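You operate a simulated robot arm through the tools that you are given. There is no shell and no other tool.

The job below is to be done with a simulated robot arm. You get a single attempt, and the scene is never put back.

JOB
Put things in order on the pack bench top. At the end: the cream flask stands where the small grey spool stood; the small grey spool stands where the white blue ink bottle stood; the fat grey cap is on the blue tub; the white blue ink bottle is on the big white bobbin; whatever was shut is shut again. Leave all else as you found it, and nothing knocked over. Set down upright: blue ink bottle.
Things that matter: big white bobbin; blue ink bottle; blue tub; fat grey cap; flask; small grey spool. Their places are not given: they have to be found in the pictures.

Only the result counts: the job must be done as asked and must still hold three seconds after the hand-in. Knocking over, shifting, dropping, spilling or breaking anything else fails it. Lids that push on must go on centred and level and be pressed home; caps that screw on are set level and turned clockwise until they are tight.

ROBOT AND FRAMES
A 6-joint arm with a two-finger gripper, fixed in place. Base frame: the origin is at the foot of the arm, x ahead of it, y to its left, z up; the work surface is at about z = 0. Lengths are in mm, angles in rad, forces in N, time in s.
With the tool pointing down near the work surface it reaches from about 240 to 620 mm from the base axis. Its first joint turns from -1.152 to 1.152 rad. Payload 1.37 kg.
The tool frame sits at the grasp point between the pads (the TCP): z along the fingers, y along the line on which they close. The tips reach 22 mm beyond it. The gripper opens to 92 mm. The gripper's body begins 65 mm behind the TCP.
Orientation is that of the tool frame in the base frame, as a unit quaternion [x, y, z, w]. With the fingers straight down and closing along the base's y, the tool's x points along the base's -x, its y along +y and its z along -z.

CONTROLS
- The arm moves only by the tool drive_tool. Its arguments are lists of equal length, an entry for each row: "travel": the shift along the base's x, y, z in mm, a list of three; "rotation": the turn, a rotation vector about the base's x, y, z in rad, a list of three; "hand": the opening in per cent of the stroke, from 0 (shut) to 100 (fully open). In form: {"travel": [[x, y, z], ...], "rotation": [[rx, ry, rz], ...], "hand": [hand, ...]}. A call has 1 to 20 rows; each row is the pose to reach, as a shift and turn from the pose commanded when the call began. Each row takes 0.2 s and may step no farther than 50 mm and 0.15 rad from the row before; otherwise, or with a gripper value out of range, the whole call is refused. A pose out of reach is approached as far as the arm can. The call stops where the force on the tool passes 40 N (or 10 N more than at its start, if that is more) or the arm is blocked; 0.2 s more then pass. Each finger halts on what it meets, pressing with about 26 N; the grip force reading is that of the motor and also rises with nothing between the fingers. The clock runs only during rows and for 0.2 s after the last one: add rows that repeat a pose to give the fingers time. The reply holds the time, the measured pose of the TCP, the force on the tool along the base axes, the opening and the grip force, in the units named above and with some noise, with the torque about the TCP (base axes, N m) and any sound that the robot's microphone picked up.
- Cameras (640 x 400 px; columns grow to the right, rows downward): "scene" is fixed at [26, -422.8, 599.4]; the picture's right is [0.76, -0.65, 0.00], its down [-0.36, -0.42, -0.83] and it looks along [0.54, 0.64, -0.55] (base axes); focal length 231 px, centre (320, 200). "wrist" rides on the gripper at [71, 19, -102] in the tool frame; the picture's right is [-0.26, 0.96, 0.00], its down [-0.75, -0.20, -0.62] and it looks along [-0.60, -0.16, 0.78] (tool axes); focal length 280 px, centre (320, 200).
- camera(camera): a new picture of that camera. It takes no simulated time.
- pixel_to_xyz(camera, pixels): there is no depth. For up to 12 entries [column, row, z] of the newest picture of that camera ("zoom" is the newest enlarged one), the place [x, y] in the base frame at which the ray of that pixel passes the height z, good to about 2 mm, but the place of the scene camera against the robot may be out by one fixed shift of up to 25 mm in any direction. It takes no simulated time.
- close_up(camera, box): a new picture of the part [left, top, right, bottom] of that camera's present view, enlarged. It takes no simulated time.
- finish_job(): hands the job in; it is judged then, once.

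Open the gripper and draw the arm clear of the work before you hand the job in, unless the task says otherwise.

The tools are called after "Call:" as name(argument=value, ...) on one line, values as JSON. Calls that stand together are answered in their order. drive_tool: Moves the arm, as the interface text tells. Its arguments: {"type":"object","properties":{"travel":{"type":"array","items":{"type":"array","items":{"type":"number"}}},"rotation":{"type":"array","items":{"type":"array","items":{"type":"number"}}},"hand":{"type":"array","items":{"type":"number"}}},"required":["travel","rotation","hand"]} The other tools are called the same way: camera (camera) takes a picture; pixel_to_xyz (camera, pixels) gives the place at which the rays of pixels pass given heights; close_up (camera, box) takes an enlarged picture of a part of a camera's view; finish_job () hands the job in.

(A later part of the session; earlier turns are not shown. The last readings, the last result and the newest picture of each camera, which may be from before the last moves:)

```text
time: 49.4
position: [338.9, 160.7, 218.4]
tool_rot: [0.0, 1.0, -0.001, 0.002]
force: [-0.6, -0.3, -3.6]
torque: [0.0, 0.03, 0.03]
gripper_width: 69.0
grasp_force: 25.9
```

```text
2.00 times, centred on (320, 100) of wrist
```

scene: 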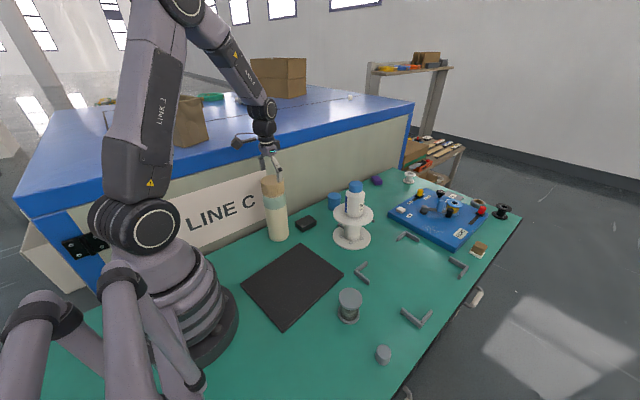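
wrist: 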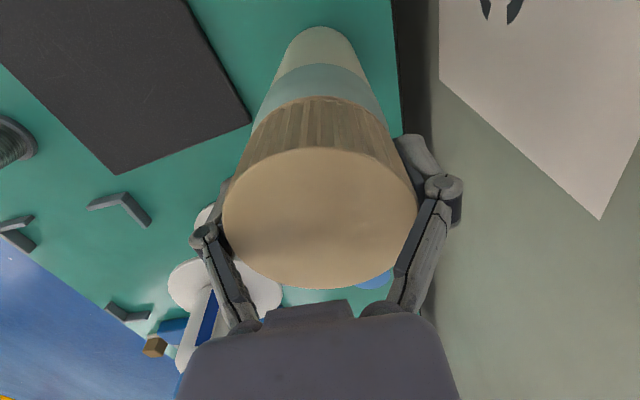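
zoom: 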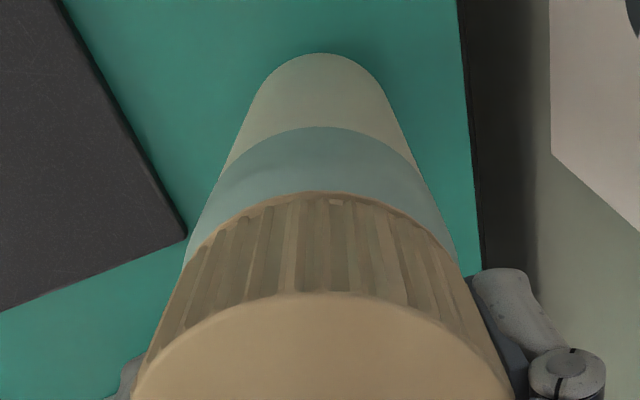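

The whole flask came up with its cap seated (~3.5 N). I carry it at about 42 mm clearance around the bobbin to the spool's old place (521,-279.5).

Call:
drive_tool(travel=[[0, 0, 15], [0, 0, 31], [8, -35, 31], [16, -72, 31], [25, -109, 31], [32, -146, 31], [38, -183, 31], [44, -219, 31], [52, -255, 31], [62, -289, 31], [62, -289, 31]], rotation=[[0, 0, 0], [0, 0, 0], [0, 0, 0], [0, 0, 0], [0, 0, 0], [0, 0, 0], [0, 0, 0], [0, 0, 0], [0, 0, 0], [0, 0, 0], [0, 0, 0]], hand=[0, 0, 0, 0, 0, 0, 0, 0, 0, 0, 0])

Call:
camera(camera="scene")

Call:
camera(camera="wrist")

```text
time: 51.8
position: [400.5, -128.0, 248.9]
tool_rot: [-0.001, 1.0, -0.002, 0.001]
force: [-0.8, -0.6, -3.3]
torque: [-0.01, 0.02, 0.0]
gripper_width: 68.9
grasp_force: 26.1
```

```text
taken
```

scene: 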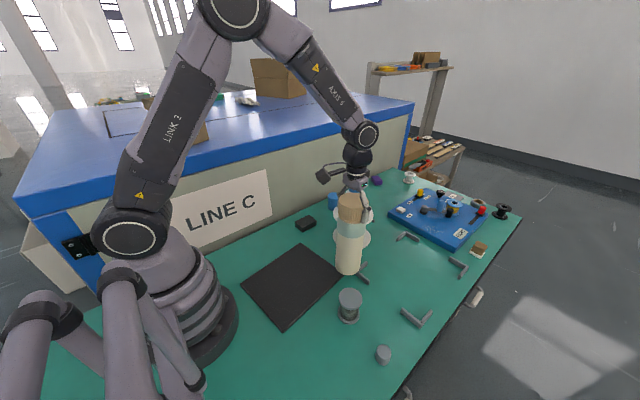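

```text
taken
```

wrist: 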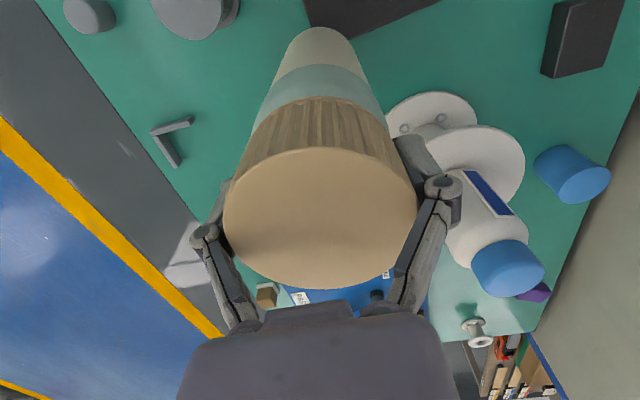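

Midway and steady. I continue to above the spool's old spot.

Call:
drive_tool(travel=[[20, -33, 0], [43, -63, 0], [68, -92, 0], [94, -121, 0], [119.5, -149.5, 0], [119.5, -149.5, 0], [119.5, -149.5, 0]], rotation=[[0, 0, 0], [0, 0, 0], [0, 0, 0], [0, 0, 0], [0, 0, 0], [0, 0, 0], [0, 0, 0]], hand=[0, 0, 0, 0, 0, 0, 0])

Call:
camera(camera="scene")

Call:
camera(camera="wrist")

```text
time: 53.4
position: [519.4, -278.7, 248.9]
tool_rot: [-0.001, 1.0, 0.0, 0.001]
force: [-0.1, 0.1, -3.5]
torque: [-0.02, 0.0, -0.03]
gripper_width: 69.1
grasp_force: 25.9
```

```text
taken
```

scene: 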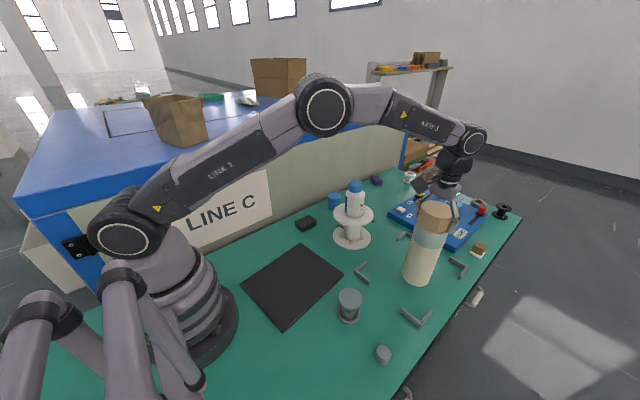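

```text
taken
```

wrist: 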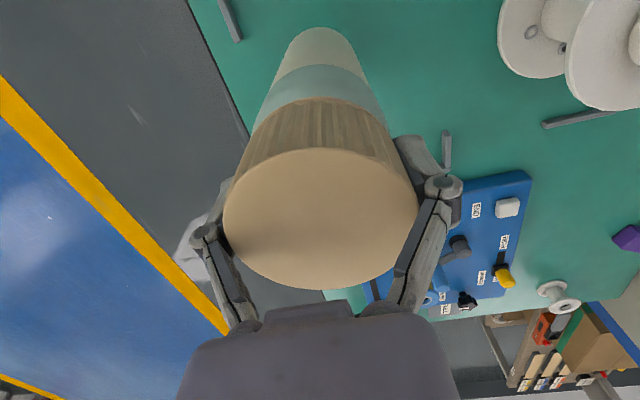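

Reach is fine. I lower to about 6 mm above contact, then in small steps.

Call:
drive_tool(travel=[[0, 0, -15], [0, 0, -28], [0, 0, -36], [0, 0, -38], [0, 0, -38]], rotation=[[0, 0, 0], [0, 0, 0], [0, 0, 0], [0, 0, 0], [0, 0, 0]], hand=[0, 0, 0, 0, 0])

Call:
drive_tool(travel=[[0, 0, -1.5]], rotation=[[0, 0, 0]], hand=[0])

Call:
drive_tool(travel=[[0, 0, -1]], rotation=[[0, 0, 0]], hand=[0])

Call:
close_up(camera="scene", box=[370, 190, 480, 300])

```text
time: 54.6
position: [520.8, -277.4, 210.2]
tool_rot: [0.0, 1.0, -0.002, 0.0]
force: [0.0, -0.2, -3.8]
torque: [0.0, -0.03, 0.01]
gripper_width: 69.1
grasp_force: 25.9
```

```text
time: 55.0
position: [521.1, -276.7, 208.8]
tool_rot: [0.0, 1.0, -0.001, 0.002]
force: [-0.2, 0.2, -3.8]
torque: [0.0, -0.01, 0.01]
gripper_width: 69.1
grasp_force: 25.8
```

```text
time: 55.4
position: [521.4, -278.6, 208.3]
tool_rot: [0.0, 1.0, 0.0, 0.0]
force: [0.3, 0.2, -3.5]
torque: [0.02, 0.05, -0.04]
gripper_width: 68.9
grasp_force: 25.9
```

```text
3.64 times, centred on (425, 245) of scene
```

zoom: 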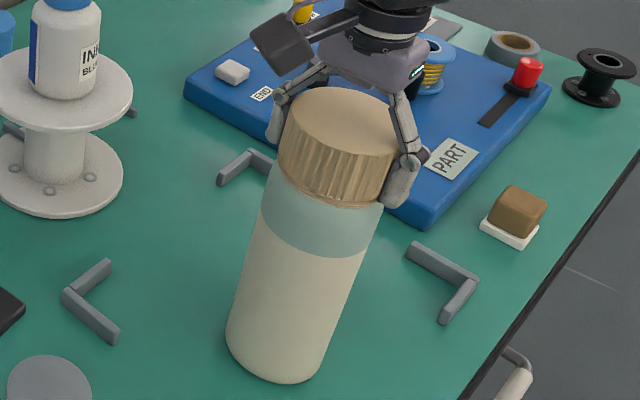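

Not yet in contact (-3.5 N). I continue in 1 mm steps.

Call:
drive_tool(travel=[[0, 0, -1]], rotation=[[0, 0, 0]], hand=[0])

Call:
drive_tool(travel=[[0, 0, -0.7]], rotation=[[0, 0, 0]], hand=[0])

```text
time: 55.8
position: [520.7, -277.9, 208.1]
tool_rot: [0.001, 1.0, -0.001, 0.001]
force: [-0.5, -0.5, -2.8]
torque: [0.03, 0.01, -0.01]
gripper_width: 69.4
grasp_force: 25.5
```

```text
time: 56.2
position: [520.7, -277.5, 207.9]
tool_rot: [0.0, 1.0, -0.001, 0.002]
force: [0.4, -0.2, -0.7]
torque: [0.04, -0.02, 0.01]
gripper_width: 69.2
grasp_force: 26.1
heard: snap
```

A snap was heard; I look closely at the flask cap before doing anything.

Call:
close_up(camera="scene", box=[410, 190, 470, 240])

Call:
close_up(camera="wrist", box=[200, 0, 440, 200])

Call:
camera(camera="scene")

```text
8.00 times, centred on (440, 215) of scene
```

zoom: 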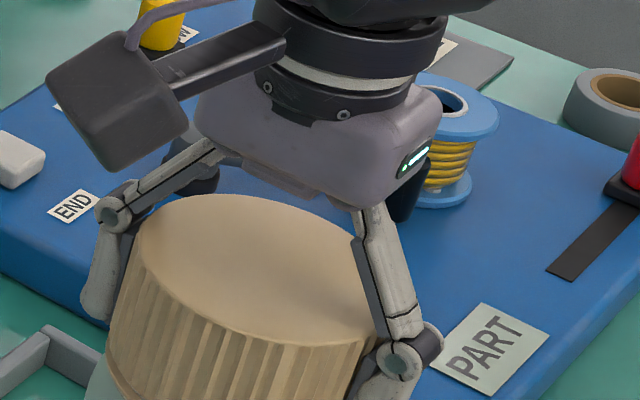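

```text
2.00 times, centred on (320, 100) of wrist
```

zoom: 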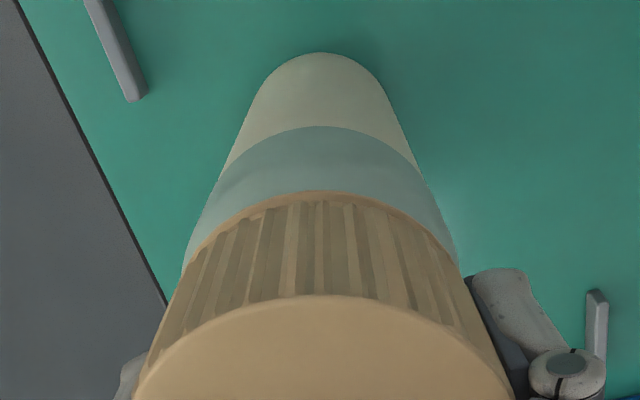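

```text
taken
```

scene: 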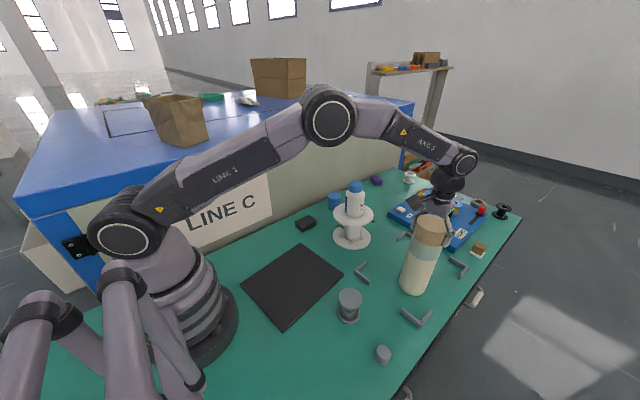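

The flask looks intact: cap seated, base touching. I press down gently a little more to be sure the cap is home, and listen.

Call:
drive_tool(travel=[[0, 0, -1]], rotation=[[0, 0, 0]], hand=[0])

Call:
drive_tool(travel=[[0, 0, -1]], rotation=[[0, 0, 0]], hand=[0])

Call:
close_up(camera="wrist", box=[260, 60, 380, 160])

Call:
close_up(camera="scene", box=[390, 210, 460, 300])

```text
time: 56.6
position: [519.4, -277.6, 207.4]
tool_rot: [0.0, 1.0, -0.001, 0.002]
force: [-0.1, 0.2, 4.1]
torque: [0.14, 0.01, 0.01]
gripper_width: 69.5
grasp_force: 25.9
```

```text
time: 57.0
position: [521.3, -278.9, 206.4]
tool_rot: [0.0, 1.0, -0.001, 0.001]
force: [-2.3, 1.7, 14.5]
torque: [0.27, 0.17, 0.01]
gripper_width: 69.2
grasp_force: 26.2
```

```text
4.00 times, centred on (320, 110) of wrist
```

zoom: 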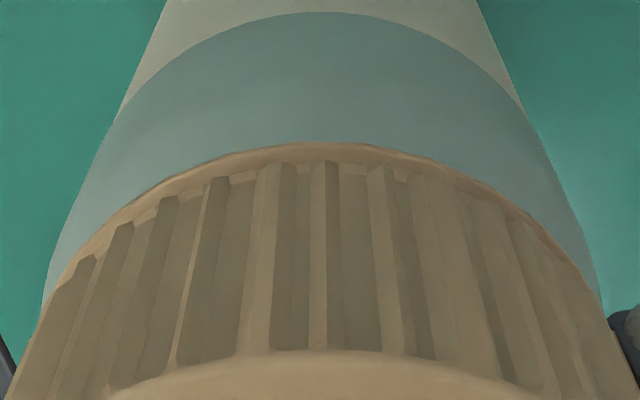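

```text
4.44 times, centred on (425, 255) of scene
```

zoom: 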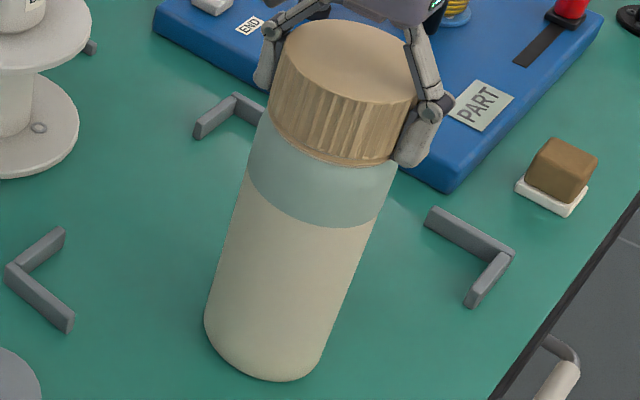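

No further sound; cap appears flush. I ease up 1.2 mm and open the fingers.

Call:
drive_tool(travel=[[0, 0, 1.2], [0, 0, 1.2], [0, 0, 1.2], [0, 0, 1.2], [0, 0, 1.2]], rotation=[[0, 0, 0], [0, 0, 0], [0, 0, 0], [0, 0, 0], [0, 0, 0]], hand=[0, 80, 90, 100, 100])

Call:
camera(camera="wrist")

Call:
close_up(camera="scene", box=[390, 190, 470, 300])

```text
time: 58.2
position: [520.5, -278.4, 206.8]
tool_rot: [-0.001, 1.0, -0.001, 0.001]
force: [0.2, -0.1, 0.2]
torque: [-0.01, 0.01, 0.01]
gripper_width: 92.3
grasp_force: 0.0
heard: snap
```

```text
taken
```

wrist: 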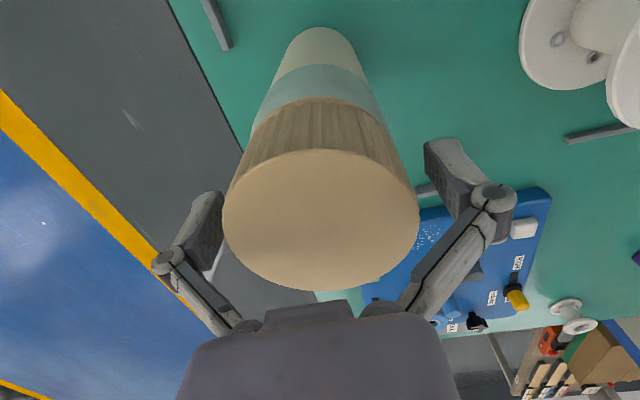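

```text
3.64 times, centred on (430, 245) of scene
```

zoom: 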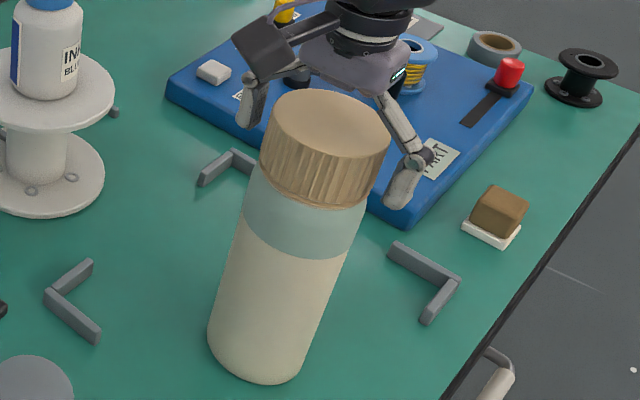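

Flask stands free. I rise straight up clear of it and inspect.

Call:
drive_tool(travel=[[0, 0, 20], [0, 0, 50], [0, 0, 80], [-20, 10, 90], [-20, 10, 90]], rotation=[[0, 0, 0], [0, 0, 0], [0, 0, 0], [0, 0, 0], [0, 0, 0]], hand=[100, 100, 100, 100, 100])

Call:
camera(camera="scene")

Call:
close_up(camera="scene", box=[390, 190, 470, 300])

Call:
camera(camera="wrist")

```text
time: 59.4
position: [501.1, -268.4, 297.4]
tool_rot: [0.0, 1.0, -0.001, 0.0]
force: [0.5, 0.4, 1.4]
torque: [0.0, -0.01, 0.0]
gripper_width: 92.1
grasp_force: 0.0
```

```text
taken
```

scene: 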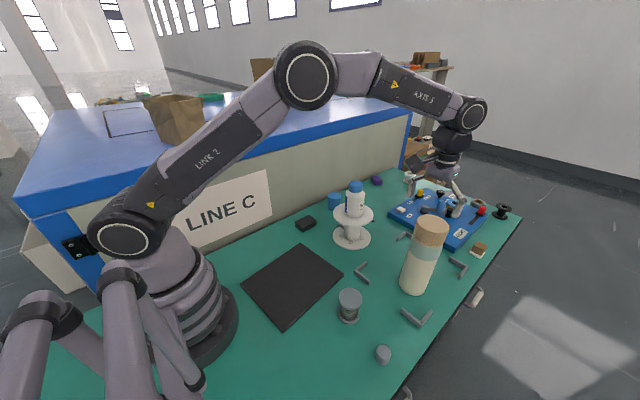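

```text
3.64 times, centred on (430, 245) of scene
```

zoom: 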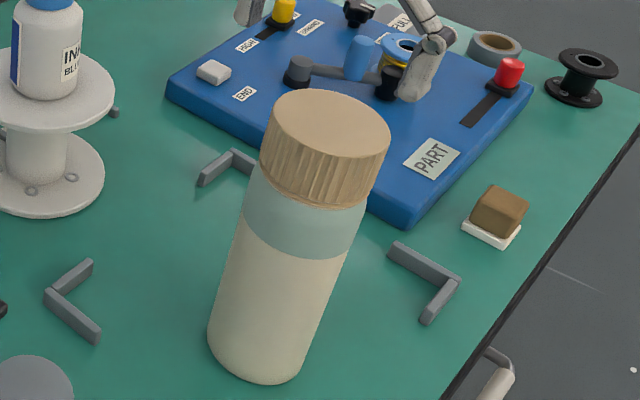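

```text
taken
```

wrist: 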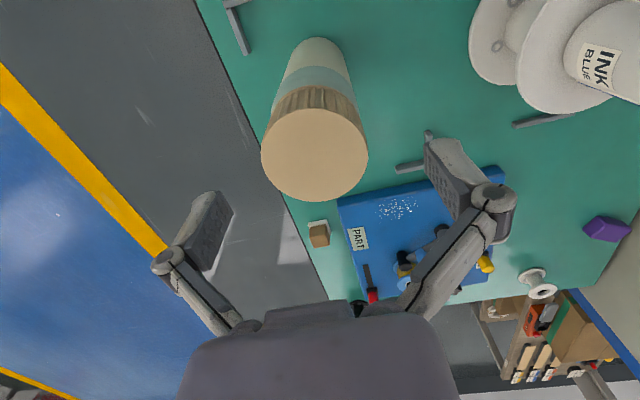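

I check where the flask stands: cap top (314.5,154.5) at z≈230 and its base near edge (319,38).

Call:
pixel_to_xyz(camera="wrist", pixels=[[314.5, 154.5, 230], [314.5, 154.5, 235], [319, 38, 0], [319, 38, 5]])

Call:
close_up(camera="wrist", box=[250, 20, 380, 210])

```text
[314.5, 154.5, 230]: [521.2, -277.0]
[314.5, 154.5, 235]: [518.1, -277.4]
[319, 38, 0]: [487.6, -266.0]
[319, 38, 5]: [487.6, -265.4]
```

```text
2.11 times, centred on (315, 115) of wrist
```

zoom: 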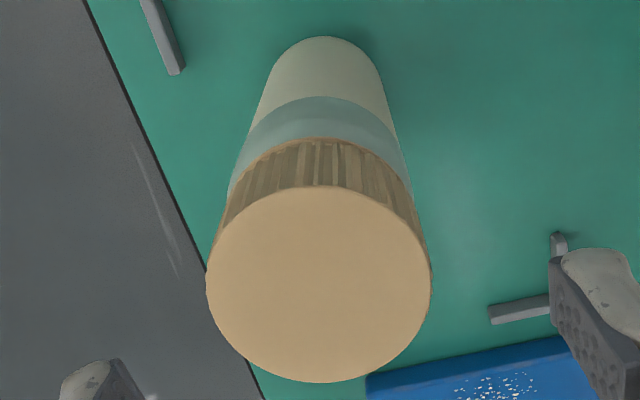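

Flask is at ≈(520.5,-278), right on the spot. Now I go for the grey cap at ≈(300,-340).

Call:
drive_tool(travel=[[-40, -10, 0], [-80, -25, 0], [-120, -40, -30], [-160, -55, -60], [-195, -68, -90], [-201, -70.5, -125], [-201, -70.5, -160], [-201, -70.5, -160]], rotation=[[0, 0, 0], [0, 0, 0], [0, 0, 0], [0, 0, 0], [0, 0, 0], [0, 0, 0], [0, 0, 0], [0, 0, 0]], hand=[100, 100, 100, 100, 100, 100, 100, 100])

Call:
camera(camera="wrist")

Call:
close_up(camera="wrist", box=[256, 40, 384, 140])

```text
refused: row 3 steps farther than a row can; nothing moved
```

```text
taken
```

wrist: 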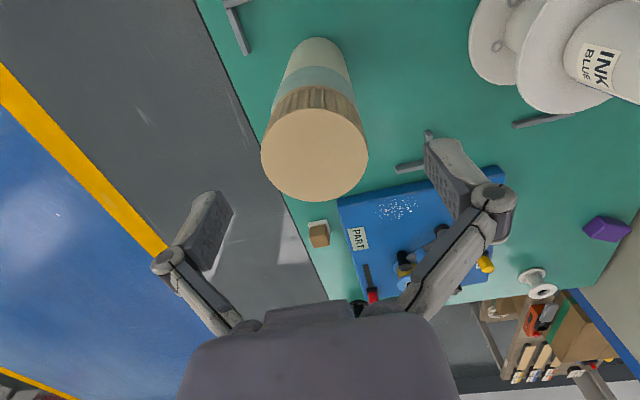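

```text
4.00 times, centred on (320, 90) of wrist
```

zoom: 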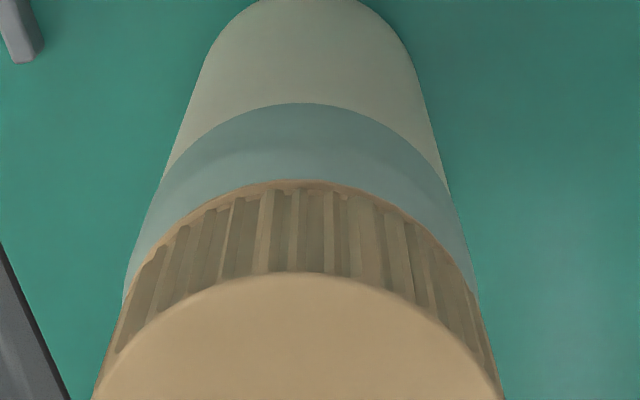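

A step was too long; I repeat with smaller steps.

Call:
drive_tool(travel=[[-40, -10, 0], [-80, -25, 0], [-115, -38, -20], [-150, -50, -45], [-180, -62, -75], [-201, -70.5, -110], [-201, -70.5, -140], [-201, -70.5, -160], [-201, -70.5, -160]], rotation=[[0, 0, 0], [0, 0, 0], [0, 0, 0], [0, 0, 0], [0, 0, 0], [0, 0, 0], [0, 0, 0], [0, 0, 0], [0, 0, 0]], hand=[100, 100, 100, 100, 100, 100, 100, 100, 100])

Call:
camera(camera="wrist")

Call:
close_up(camera="wrist", box=[256, 40, 384, 140])

```text
time: 61.4
position: [299.5, -338.3, 136.8]
tool_rot: [-0.001, 1.0, -0.002, 0.001]
force: [-0.1, -0.4, 0.1]
torque: [0.01, 0.01, 0.02]
gripper_width: 92.2
grasp_force: 0.1
```

```text
taken
```

wrist: 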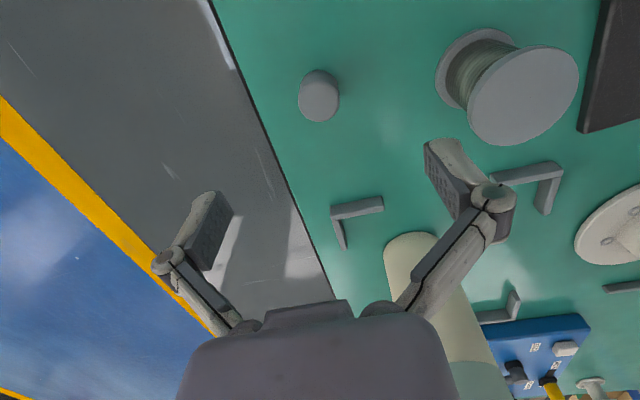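

```text
4.00 times, centred on (320, 90) of wrist
```

zoom: 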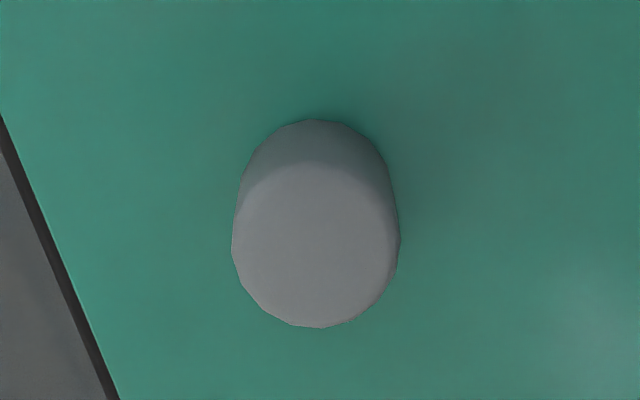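

I measure the cap: top face centre (316,246) and base near edge (312,120) in the zoom.

Call:
pixel_to_xyz(camera="zoom", pixels=[[316, 246, 20], [316, 246, 25], [316, 246, 30], [312, 120, 0], [232, 240, 25], [400, 240, 25], [316, 327, 25], [316, 163, 25]])

```text
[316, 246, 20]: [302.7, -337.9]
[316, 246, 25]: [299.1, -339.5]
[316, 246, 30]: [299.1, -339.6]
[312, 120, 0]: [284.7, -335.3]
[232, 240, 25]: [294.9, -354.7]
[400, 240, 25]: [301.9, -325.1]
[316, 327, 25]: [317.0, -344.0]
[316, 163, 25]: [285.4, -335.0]
```

Cap centre ≈ (300,-339.5), ⌀31. I descend with fingers at ~55 mm to z≈28.

Call:
drive_tool(travel=[[0, 0.5, -25], [0, 0.5, -55], [0, 0.5, -80], [0, 0.5, -100], [0, 0.5, -109], [0, 0.5, -109]], rotation=[[0, 0, 0], [0, 0, 0], [0, 0, 0], [0, 0, 0], [0, 0, 0], [0, 0, 0]], hand=[60, 60, 60, 60, 60, 60])

Call:
camera(camera="wrist")

Call:
close_up(camera="scene", box=[330, 300, 450, 390])

```text
time: 62.8
position: [300.0, -338.9, 26.7]
tool_rot: [0.0, 1.0, -0.001, 0.0]
force: [-0.5, 0.4, 0.4]
torque: [-0.01, 0.02, 0.02]
gripper_width: 55.1
grasp_force: 0.1
```

```text
taken
```

wrist: 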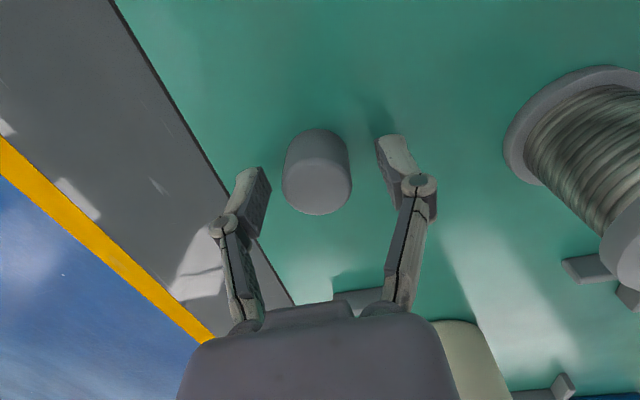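

```text
4.44 times, centred on (390, 345) of scene
```

zoom: 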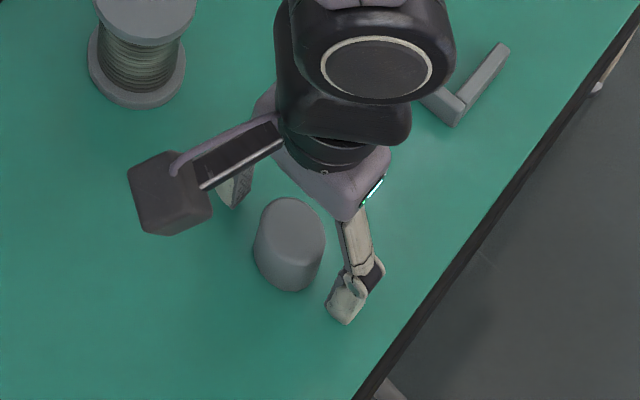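

The cap sits between the pads, centred. I close and lift slightly.

Call:
drive_tool(travel=[[0, 0, 0], [0, 0, 0], [0, 0, 0], [0, 0, 0], [0, 0, 0]], rotation=[[0, 0, 0], [0, 0, 0], [0, 0, 0], [0, 0, 0], [0, 0, 0]], hand=[40, 20, 0, 0, 0])

Call:
drive_tool(travel=[[0, 0, 5], [0, 0, 20], [0, 0, 40], [0, 0, 40]], rotation=[[0, 0, 0], [0, 0, 0], [0, 0, 0], [0, 0, 0]], hand=[0, 0, 0, 0])

Call:
camera(camera="wrist")

Call:
close_up(camera="wrist", box=[256, 100, 384, 240])

Call:
close_up(camera="scene", box=[330, 300, 450, 390])

```text
time: 64.0
position: [300.1, -338.2, 26.9]
tool_rot: [0.0, 1.0, -0.001, 0.001]
force: [1.2, -1.1, 1.4]
torque: [-0.05, 0.01, 0.0]
gripper_width: 30.3
grasp_force: 26.2
```

```text
time: 65.0
position: [300.0, -338.9, 66.5]
tool_rot: [0.0, 1.0, -0.001, 0.002]
force: [0.2, -1.1, 0.1]
torque: [-0.01, 0.01, 0.02]
gripper_width: 30.2
grasp_force: 26.2
```

```text
taken
```

wrist: 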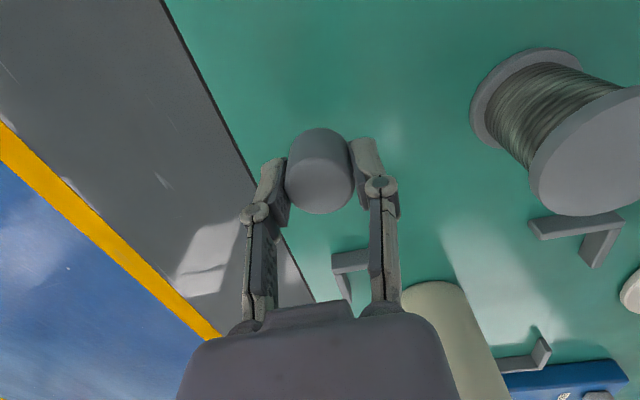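

```text
2.86 times, centred on (320, 170) of wrist
```

zoom: 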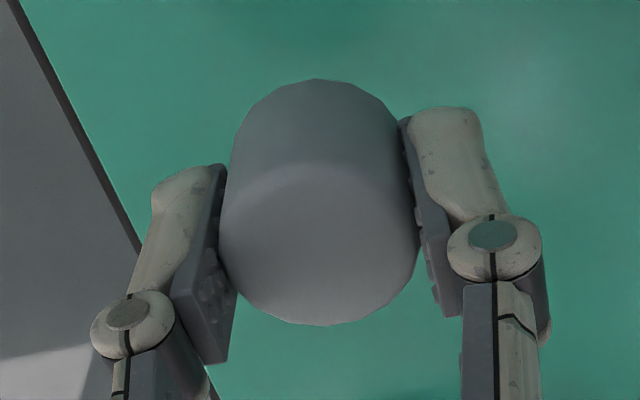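

```text
4.44 times, centred on (390, 345) of scene
```

zoom: 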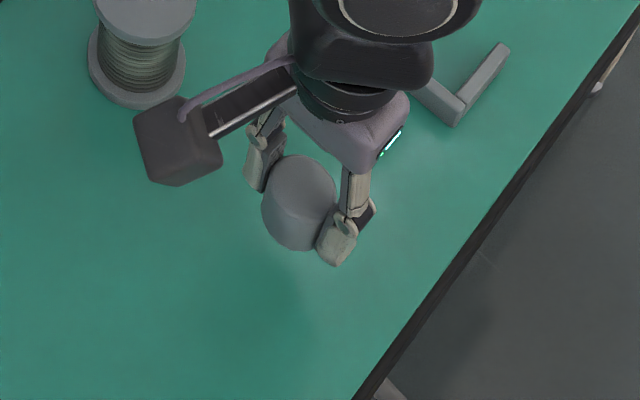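

The cap is held (30 mm). I raise it to z≈300 and move to where the tub can be seen past the gripper.

Call:
drive_tool(travel=[[0, 0, 45], [0, 0, 90], [0, 0, 135], [0, 0, 180], [0, 5, 225], [10, 42, 232], [25, 84, 232], [40, 126, 232], [55, 168, 232], [70, 210, 232], [85, 252, 232], [100, 294, 232], [115, 333, 232], [130, 369.5, 232], [130, 369.5, 232], [130, 369.5, 232]], rotation=[[0, 0, 0], [0, 0, 0], [0, 0, 0], [0, 0, 0], [0, 0, 0], [0, 0, 0], [0, 0, 0], [0, 0, 0], [0, 0, 0], [0, 0, 0], [0, 0, 0], [0, 0, 0], [0, 0, 0], [0, 0, 0], [0, 0, 0], [0, 0, 0]], hand=[0, 0, 0, 0, 0, 0, 0, 0, 0, 0, 0, 0, 0, 0, 0, 0])

Call:
camera(camera="wrist")

Call:
close_up(camera="wrist", box=[390, 110, 518, 210])

```text
time: 68.4
position: [429.3, 30.9, 299.9]
tool_rot: [0.0, 1.0, 0.0, 0.001]
force: [-0.3, -0.5, -0.1]
torque: [0.0, 0.0, -0.02]
gripper_width: 29.7
grasp_force: 26.1
```

```text
taken
```

wrist: 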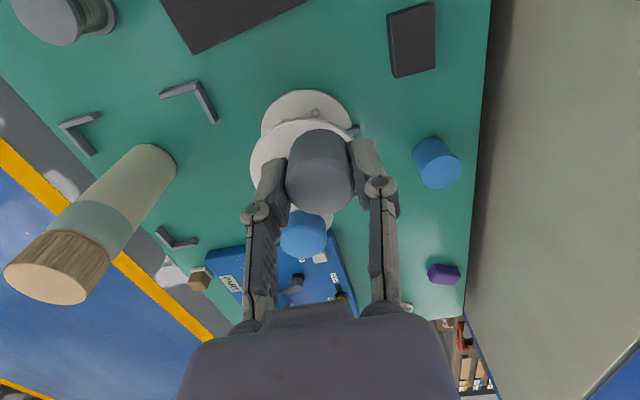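

```text
4.00 times, centred on (454, 160) of wrist
```

zoom: 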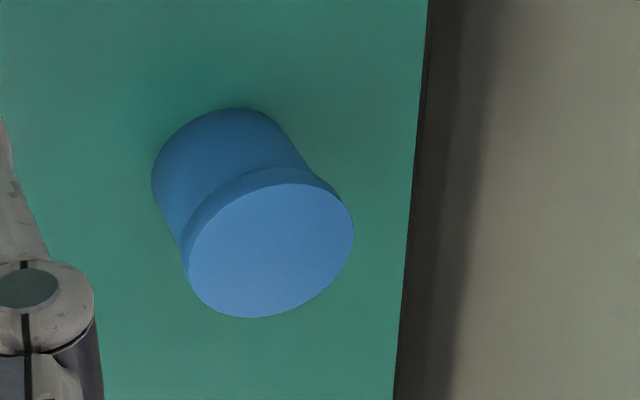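

I measure the tub's lid face centre (270,250 in zoom) at several heights and base-circle points.

Call:
pixel_to_xyz(camera="zoom", pixels=[[270, 250, 55], [270, 250, 60], [270, 250, 65], [270, 250, 70], [152, 185, 0], [240, 108, 0], [175, 140, 0], [283, 133, 0], [187, 262, 62], [354, 235, 62], [250, 318, 62], [285, 182, 62]])

```text
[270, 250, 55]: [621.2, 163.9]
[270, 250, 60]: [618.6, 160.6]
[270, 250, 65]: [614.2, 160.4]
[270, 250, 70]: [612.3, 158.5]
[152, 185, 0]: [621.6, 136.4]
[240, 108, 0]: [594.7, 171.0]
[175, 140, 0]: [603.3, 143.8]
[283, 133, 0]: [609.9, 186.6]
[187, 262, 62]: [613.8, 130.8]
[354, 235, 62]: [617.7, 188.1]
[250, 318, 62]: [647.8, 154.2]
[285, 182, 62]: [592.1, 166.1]
```

Tub centre ≈ (618,161), top ≈ 60, r≈639 — near the reach limit. I approach at z≈155 and see how close the arm gets.

Call:
drive_tool(travel=[[20, 25, -25], [40, 50, -50], [62, 75, -75], [86, 98, -100], [115, 110, -115], [148, 120, -130], [178, 129, -140], [188, 131, -145], [188, 131, -145], [188, 131, -145]], rotation=[[0, 0, 0], [0, 0, 0], [0, 0, 0], [0, 0, 0], [0, 0, 0], [0, 0, 0], [0, 0, 0], [0, 0, 0], [0, 0, 0], [0, 0, 0]], hand=[0, 0, 0, 0, 0, 0, 0, 0, 0, 0])

Call:
camera(camera="wrist")

Call:
camera(camera="scene")

```text
time: 70.6
position: [616.8, 163.6, 153.8]
tool_rot: [0.001, 1.0, -0.001, 0.001]
force: [0.3, -0.3, 0.6]
torque: [-0.01, 0.0, 0.0]
gripper_width: 29.9
grasp_force: 26.1
```

```text
taken
```

wrist: 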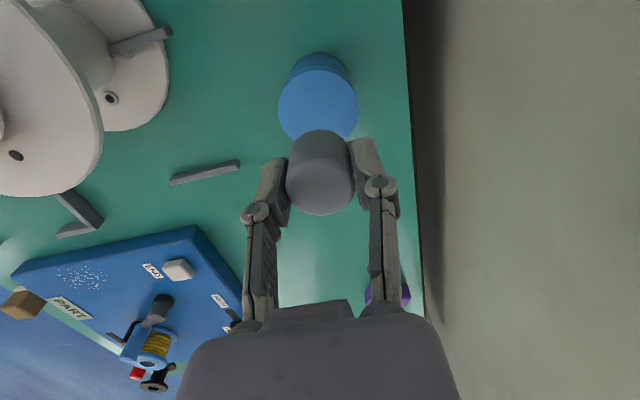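

```text
taken
```

scene: 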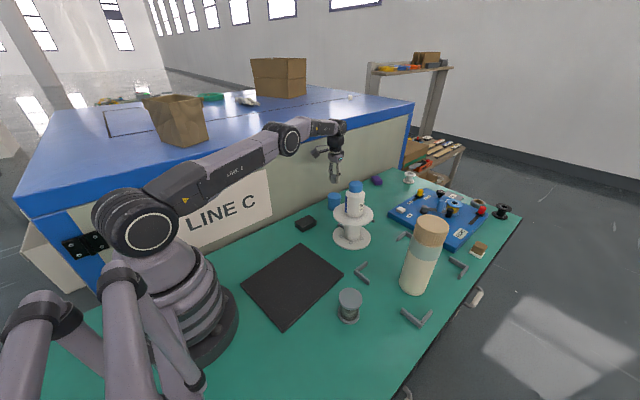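

The arm reaches it. I enlarge to verify the lid centre beneath the cap.

Call:
close_up(camera="wrist", box=[256, 40, 384, 150])

```text
3.64 times, centred on (320, 95) of wrist
```

zoom: 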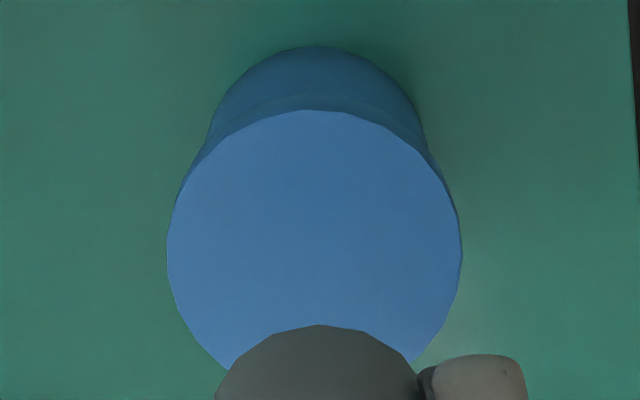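

Call:
pixel_to_xyz(camera="zoom", pixels=[[314.5, 248, 55], [314.5, 248, 60], [314.5, 248, 65], [167, 245, 60], [462, 245, 60], [310, 109, 60], [318, 46, 0]])

```text
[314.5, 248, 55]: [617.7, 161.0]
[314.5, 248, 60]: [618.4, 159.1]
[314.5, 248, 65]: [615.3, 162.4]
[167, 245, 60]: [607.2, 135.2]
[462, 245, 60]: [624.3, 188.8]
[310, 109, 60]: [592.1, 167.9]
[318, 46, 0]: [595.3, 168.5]
```

Lid centre ≈ (617.5,161), matching the TCP. I lower toward contact.

Call:
drive_tool(travel=[[0, 0, -20], [0, 0, -40], [0, 0, -55], [0, 0, -60], [0, 0, -60]], rotation=[[0, 0, 0], [0, 0, 0], [0, 0, 0], [0, 0, 0], [0, 0, 0]], hand=[0, 0, 0, 0, 0])

Call:
camera(camera="wrist")

Call:
close_up(camera="scene", box=[300, 160, 380, 220])

```text
time: 71.8
position: [618.6, 161.9, 95.8]
tool_rot: [0.0, 1.0, 0.0, 0.001]
force: [0.7, 0.0, -0.5]
torque: [0.02, 0.01, 0.03]
gripper_width: 29.7
grasp_force: 25.9
```

```text
taken
```

wrist: 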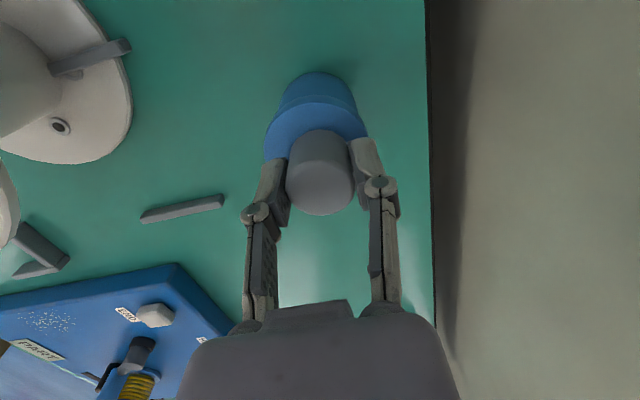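

```text
6.67 times, centred on (340, 190) of scene
```

zoom: 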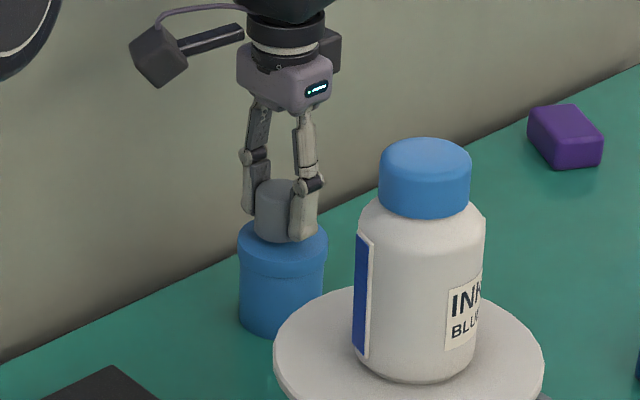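

Nicely centred over the lid with a small gap. I step down until touch.

Call:
drive_tool(travel=[[0, 0, -3]], rotation=[[0, 0, 0]], hand=[0])

Call:
drive_tool(travel=[[0, 0, -2]], rotation=[[0, 0, 0]], hand=[0])

Call:
drive_tool(travel=[[0, 0, -1.5]], rotation=[[0, 0, 0]], hand=[0])

Call:
close_up(camera="scene", box=[310, 175, 358, 215])

```text
time: 72.2
position: [616.9, 163.0, 89.3]
tool_rot: [-0.001, 1.0, -0.001, 0.0]
force: [0.1, -0.1, -0.9]
torque: [0.02, 0.0, -0.02]
gripper_width: 29.7
grasp_force: 26.1
```

```text
time: 72.6
position: [617.3, 162.5, 88.2]
tool_rot: [0.0, 1.0, -0.001, 0.0]
force: [-0.8, 0.2, 0.8]
torque: [0.02, 0.0, 0.03]
gripper_width: 29.8
grasp_force: 26.3
```

```text
time: 73.0
position: [619.0, 163.1, 87.4]
tool_rot: [0.0, 1.0, -0.001, 0.001]
force: [-3.4, -0.5, 8.3]
torque: [0.02, -0.02, 0.02]
gripper_width: 29.9
grasp_force: 25.7
```

```text
10.00 times, centred on (334, 195) of scene
```

zoom: 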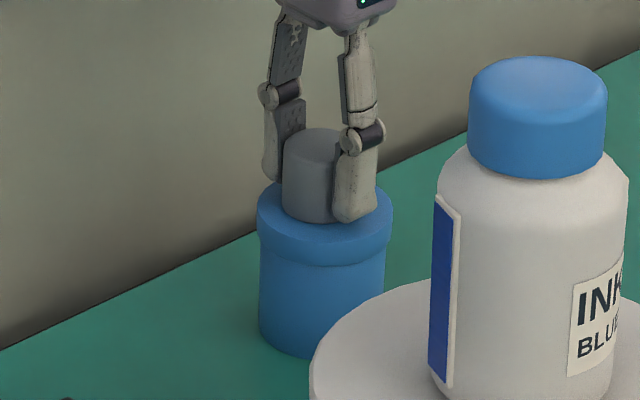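

Contact (8 N). I ease 0.8 mm and open the fingers slowly, then rise.

Call:
drive_tool(travel=[[0, 0, 0.8], [0, 0, 0.8], [0, 0, 0.8], [0, 0, 0.8]], rotation=[[0, 0, 0], [0, 0, 0], [0, 0, 0], [0, 0, 0]], hand=[20, 45, 60, 60])

Call:
close_up(camera="scene", box=[310, 175, 358, 215])

Call:
camera(camera="wrist")

```text
time: 74.0
position: [617.8, 162.6, 88.6]
tool_rot: [0.0, 1.0, -0.001, 0.0]
force: [-0.3, 1.0, -0.4]
torque: [-0.02, -0.01, -0.01]
gripper_width: 55.2
grasp_force: 0.1
```

```text
10.00 times, centred on (334, 195) of scene
```

zoom: 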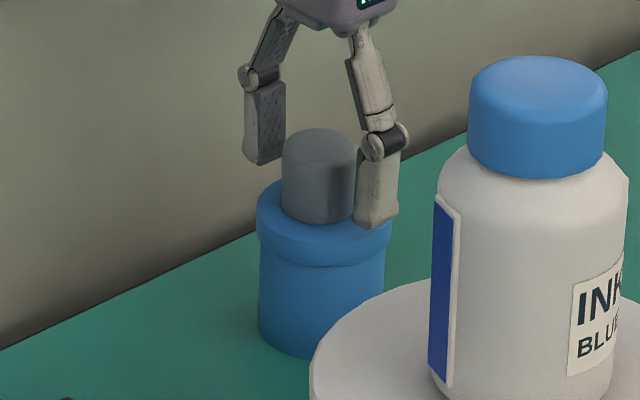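

```text
taken
```

wrist: 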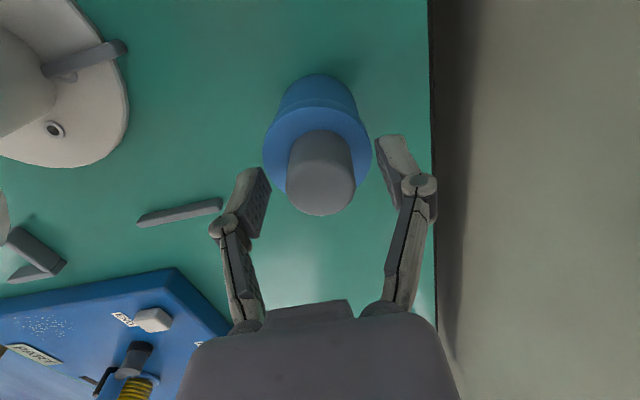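

The cap stands on the tub. I rise straight up, then retreat to a clear pose.

Call:
drive_tool(travel=[[0, 0, 15], [0, 0, 45], [0, 0, 85], [0, 0, 125], [-25, -10, 160], [-60, -25, 180], [-100, -40, 200], [-140, -60, 230], [-180, -80, 250], [-180, -80, 250]], rotation=[[0, 0, 0], [0, 0, 0], [0, 0, 0], [0, 0, 0], [0, 0, 0], [0, 0, 0], [0, 0, 0], [0, 0, 0], [0, 0, 0], [0, 0, 0]], hand=[60, 60, 60, 60, 80, 100, 100, 100, 100, 100])

Call:
camera(camera="scene")

Call:
camera(camera="wrist")

Call:
close_up(camera="scene", box=[300, 160, 400, 260])

Call:
close_up(camera="scene", box=[380, 160, 520, 300])

Call:
close_up(camera="scene", box=[400, 205, 460, 255])

```text
refused: row 8 steps farther than a row can; nothing moved
```

```text
taken
```

scene: 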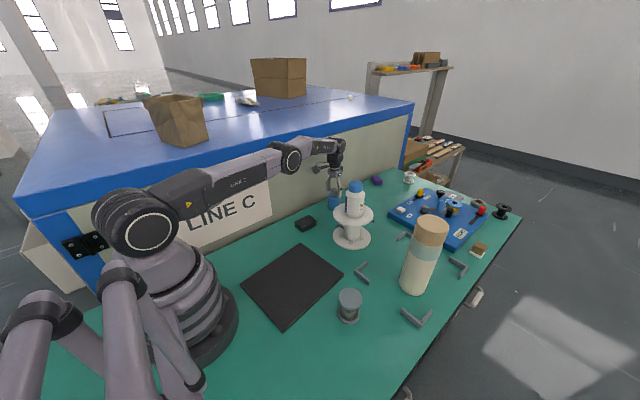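

```text
taken
```

wrist: 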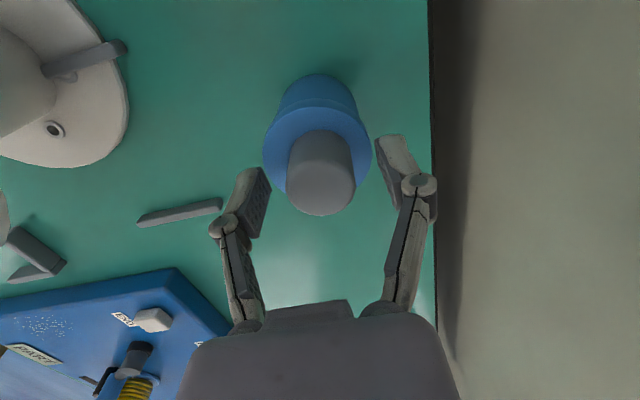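

```text
4.00 times, centred on (350, 210) of scene
```

zoom: 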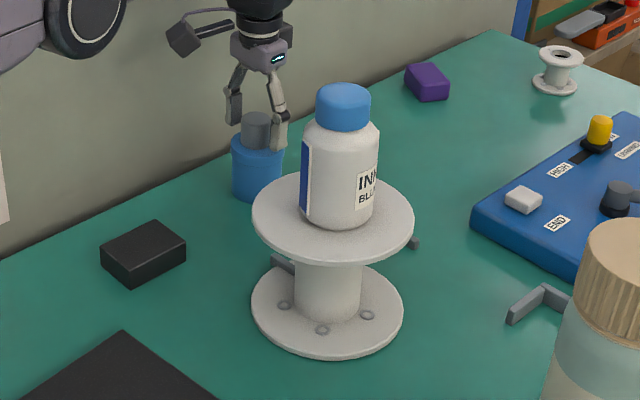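

```text
2.86 times, centred on (450, 230) of scene
```

zoom: 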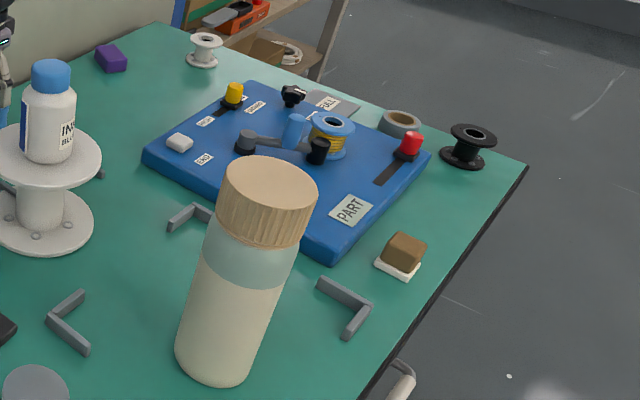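

```text
8.00 times, centred on (430, 230) of scene
```

zoom: 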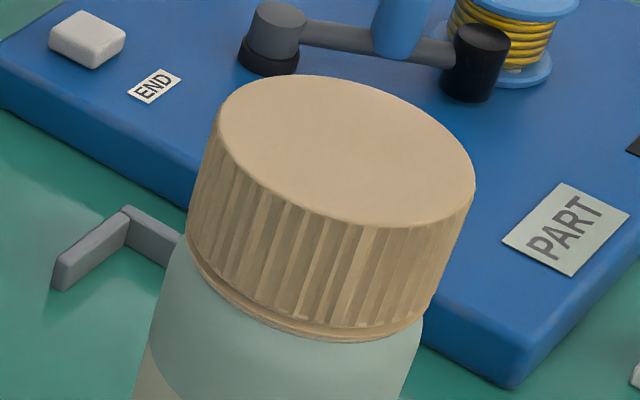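

The flask cap is flush and the board looks as at the start. I retreat with smaller steps.

Call:
drive_tool(travel=[[0, 0, 15], [0, 0, 45], [0, 0, 85], [0, 0, 120], [-25, -10, 150], [-60, -25, 170], [-95, -40, 190], [-130, -55, 210], [-160, -70, 235], [-190, -85, 250], [-190, -85, 250]], rotation=[[0, 0, 0], [0, 0, 0], [0, 0, 0], [0, 0, 0], [0, 0, 0], [0, 0, 0], [0, 0, 0], [0, 0, 0], [0, 0, 0], [0, 0, 0], [0, 0, 0]], hand=[60, 60, 60, 60, 80, 100, 100, 100, 100, 100, 100])

Call:
camera(camera="scene")

Call:
camera(camera="wrist")

Call:
close_up(camera="scene", box=[300, 160, 400, 260])

```text
time: 76.4
position: [427.3, 77.3, 338.2]
tool_rot: [-0.001, 1.0, -0.001, 0.001]
force: [0.1, 0.2, -0.6]
torque: [-0.01, 0.01, -0.03]
gripper_width: 92.2
grasp_force: 0.1
```

```text
taken
```

scene: 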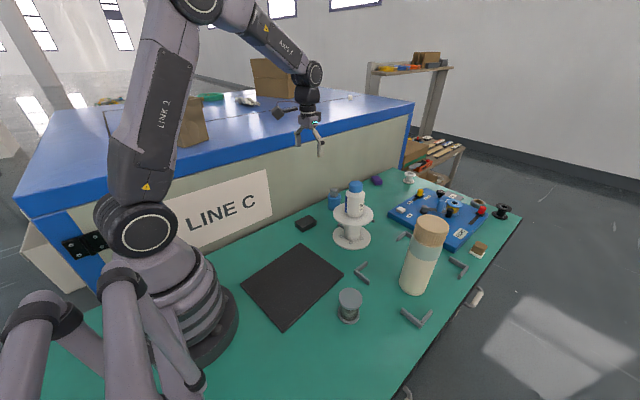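

```text
taken
```

wrist: 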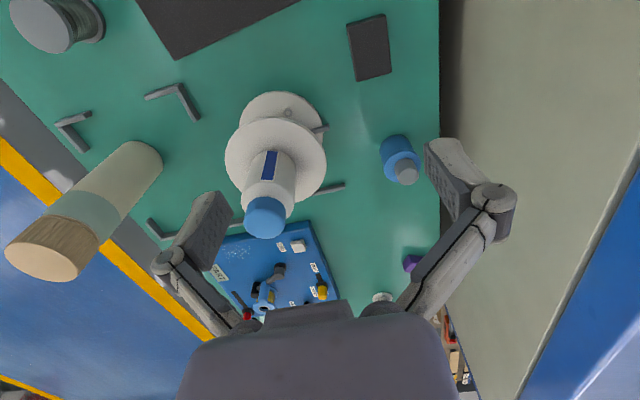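

```text
4.00 times, centred on (350, 210) of scene
```

zoom: 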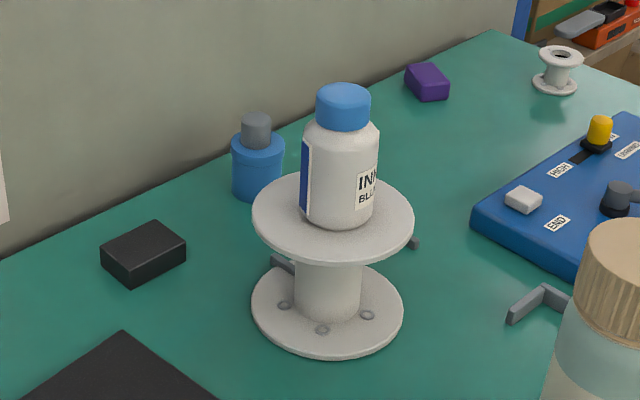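

All items look right. Since snaps were heard at the flask, I'll check its cap is pressed home by a gentle centred push with closed fingers; first I move above it.

Call:
drive_tool(travel=[[10, -39, 0], [20, -78, 0], [30, -117, 0], [41, -156, 0], [51, -195, 0], [61, -234, 0], [71, -273, 0], [82, -312, 0], [92.5, -354, 0], [92.5, -354, -30], [92.5, -354, -60], [92.5, -354, -60], [92.5, -354, -60]], rotation=[[0, 0, 0], [0, 0, 0], [0, 0, 0], [0, 0, 0], [0, 0, 0], [0, 0, 0], [0, 0, 0], [0, 0, 0], [0, 0, 0], [0, 0, 0], [0, 0, 0], [0, 0, 0], [0, 0, 0]], hand=[100, 100, 80, 60, 40, 20, 0, 0, 0, 0, 0, 0, 0])

Call:
camera(camera="wrist")

Call:
close_up(camera="scene", box=[390, 160, 480, 260])

```text
time: 79.2
position: [519.9, -276.8, 278.1]
tool_rot: [-0.001, 1.0, -0.002, 0.001]
force: [0.3, -0.6, -0.1]
torque: [0.02, 0.03, -0.02]
gripper_width: 0.2
grasp_force: 26.0
```

```text
taken
```

wrist: 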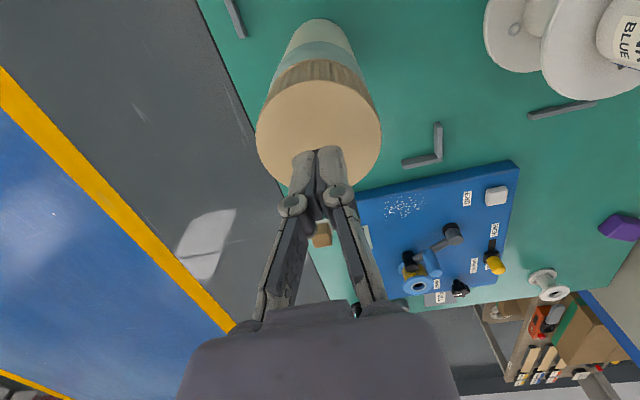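

```text
4.00 times, centred on (435, 210) of scene
```

zoom: 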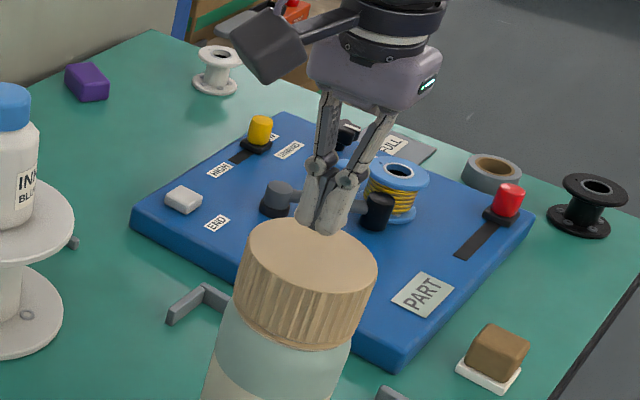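

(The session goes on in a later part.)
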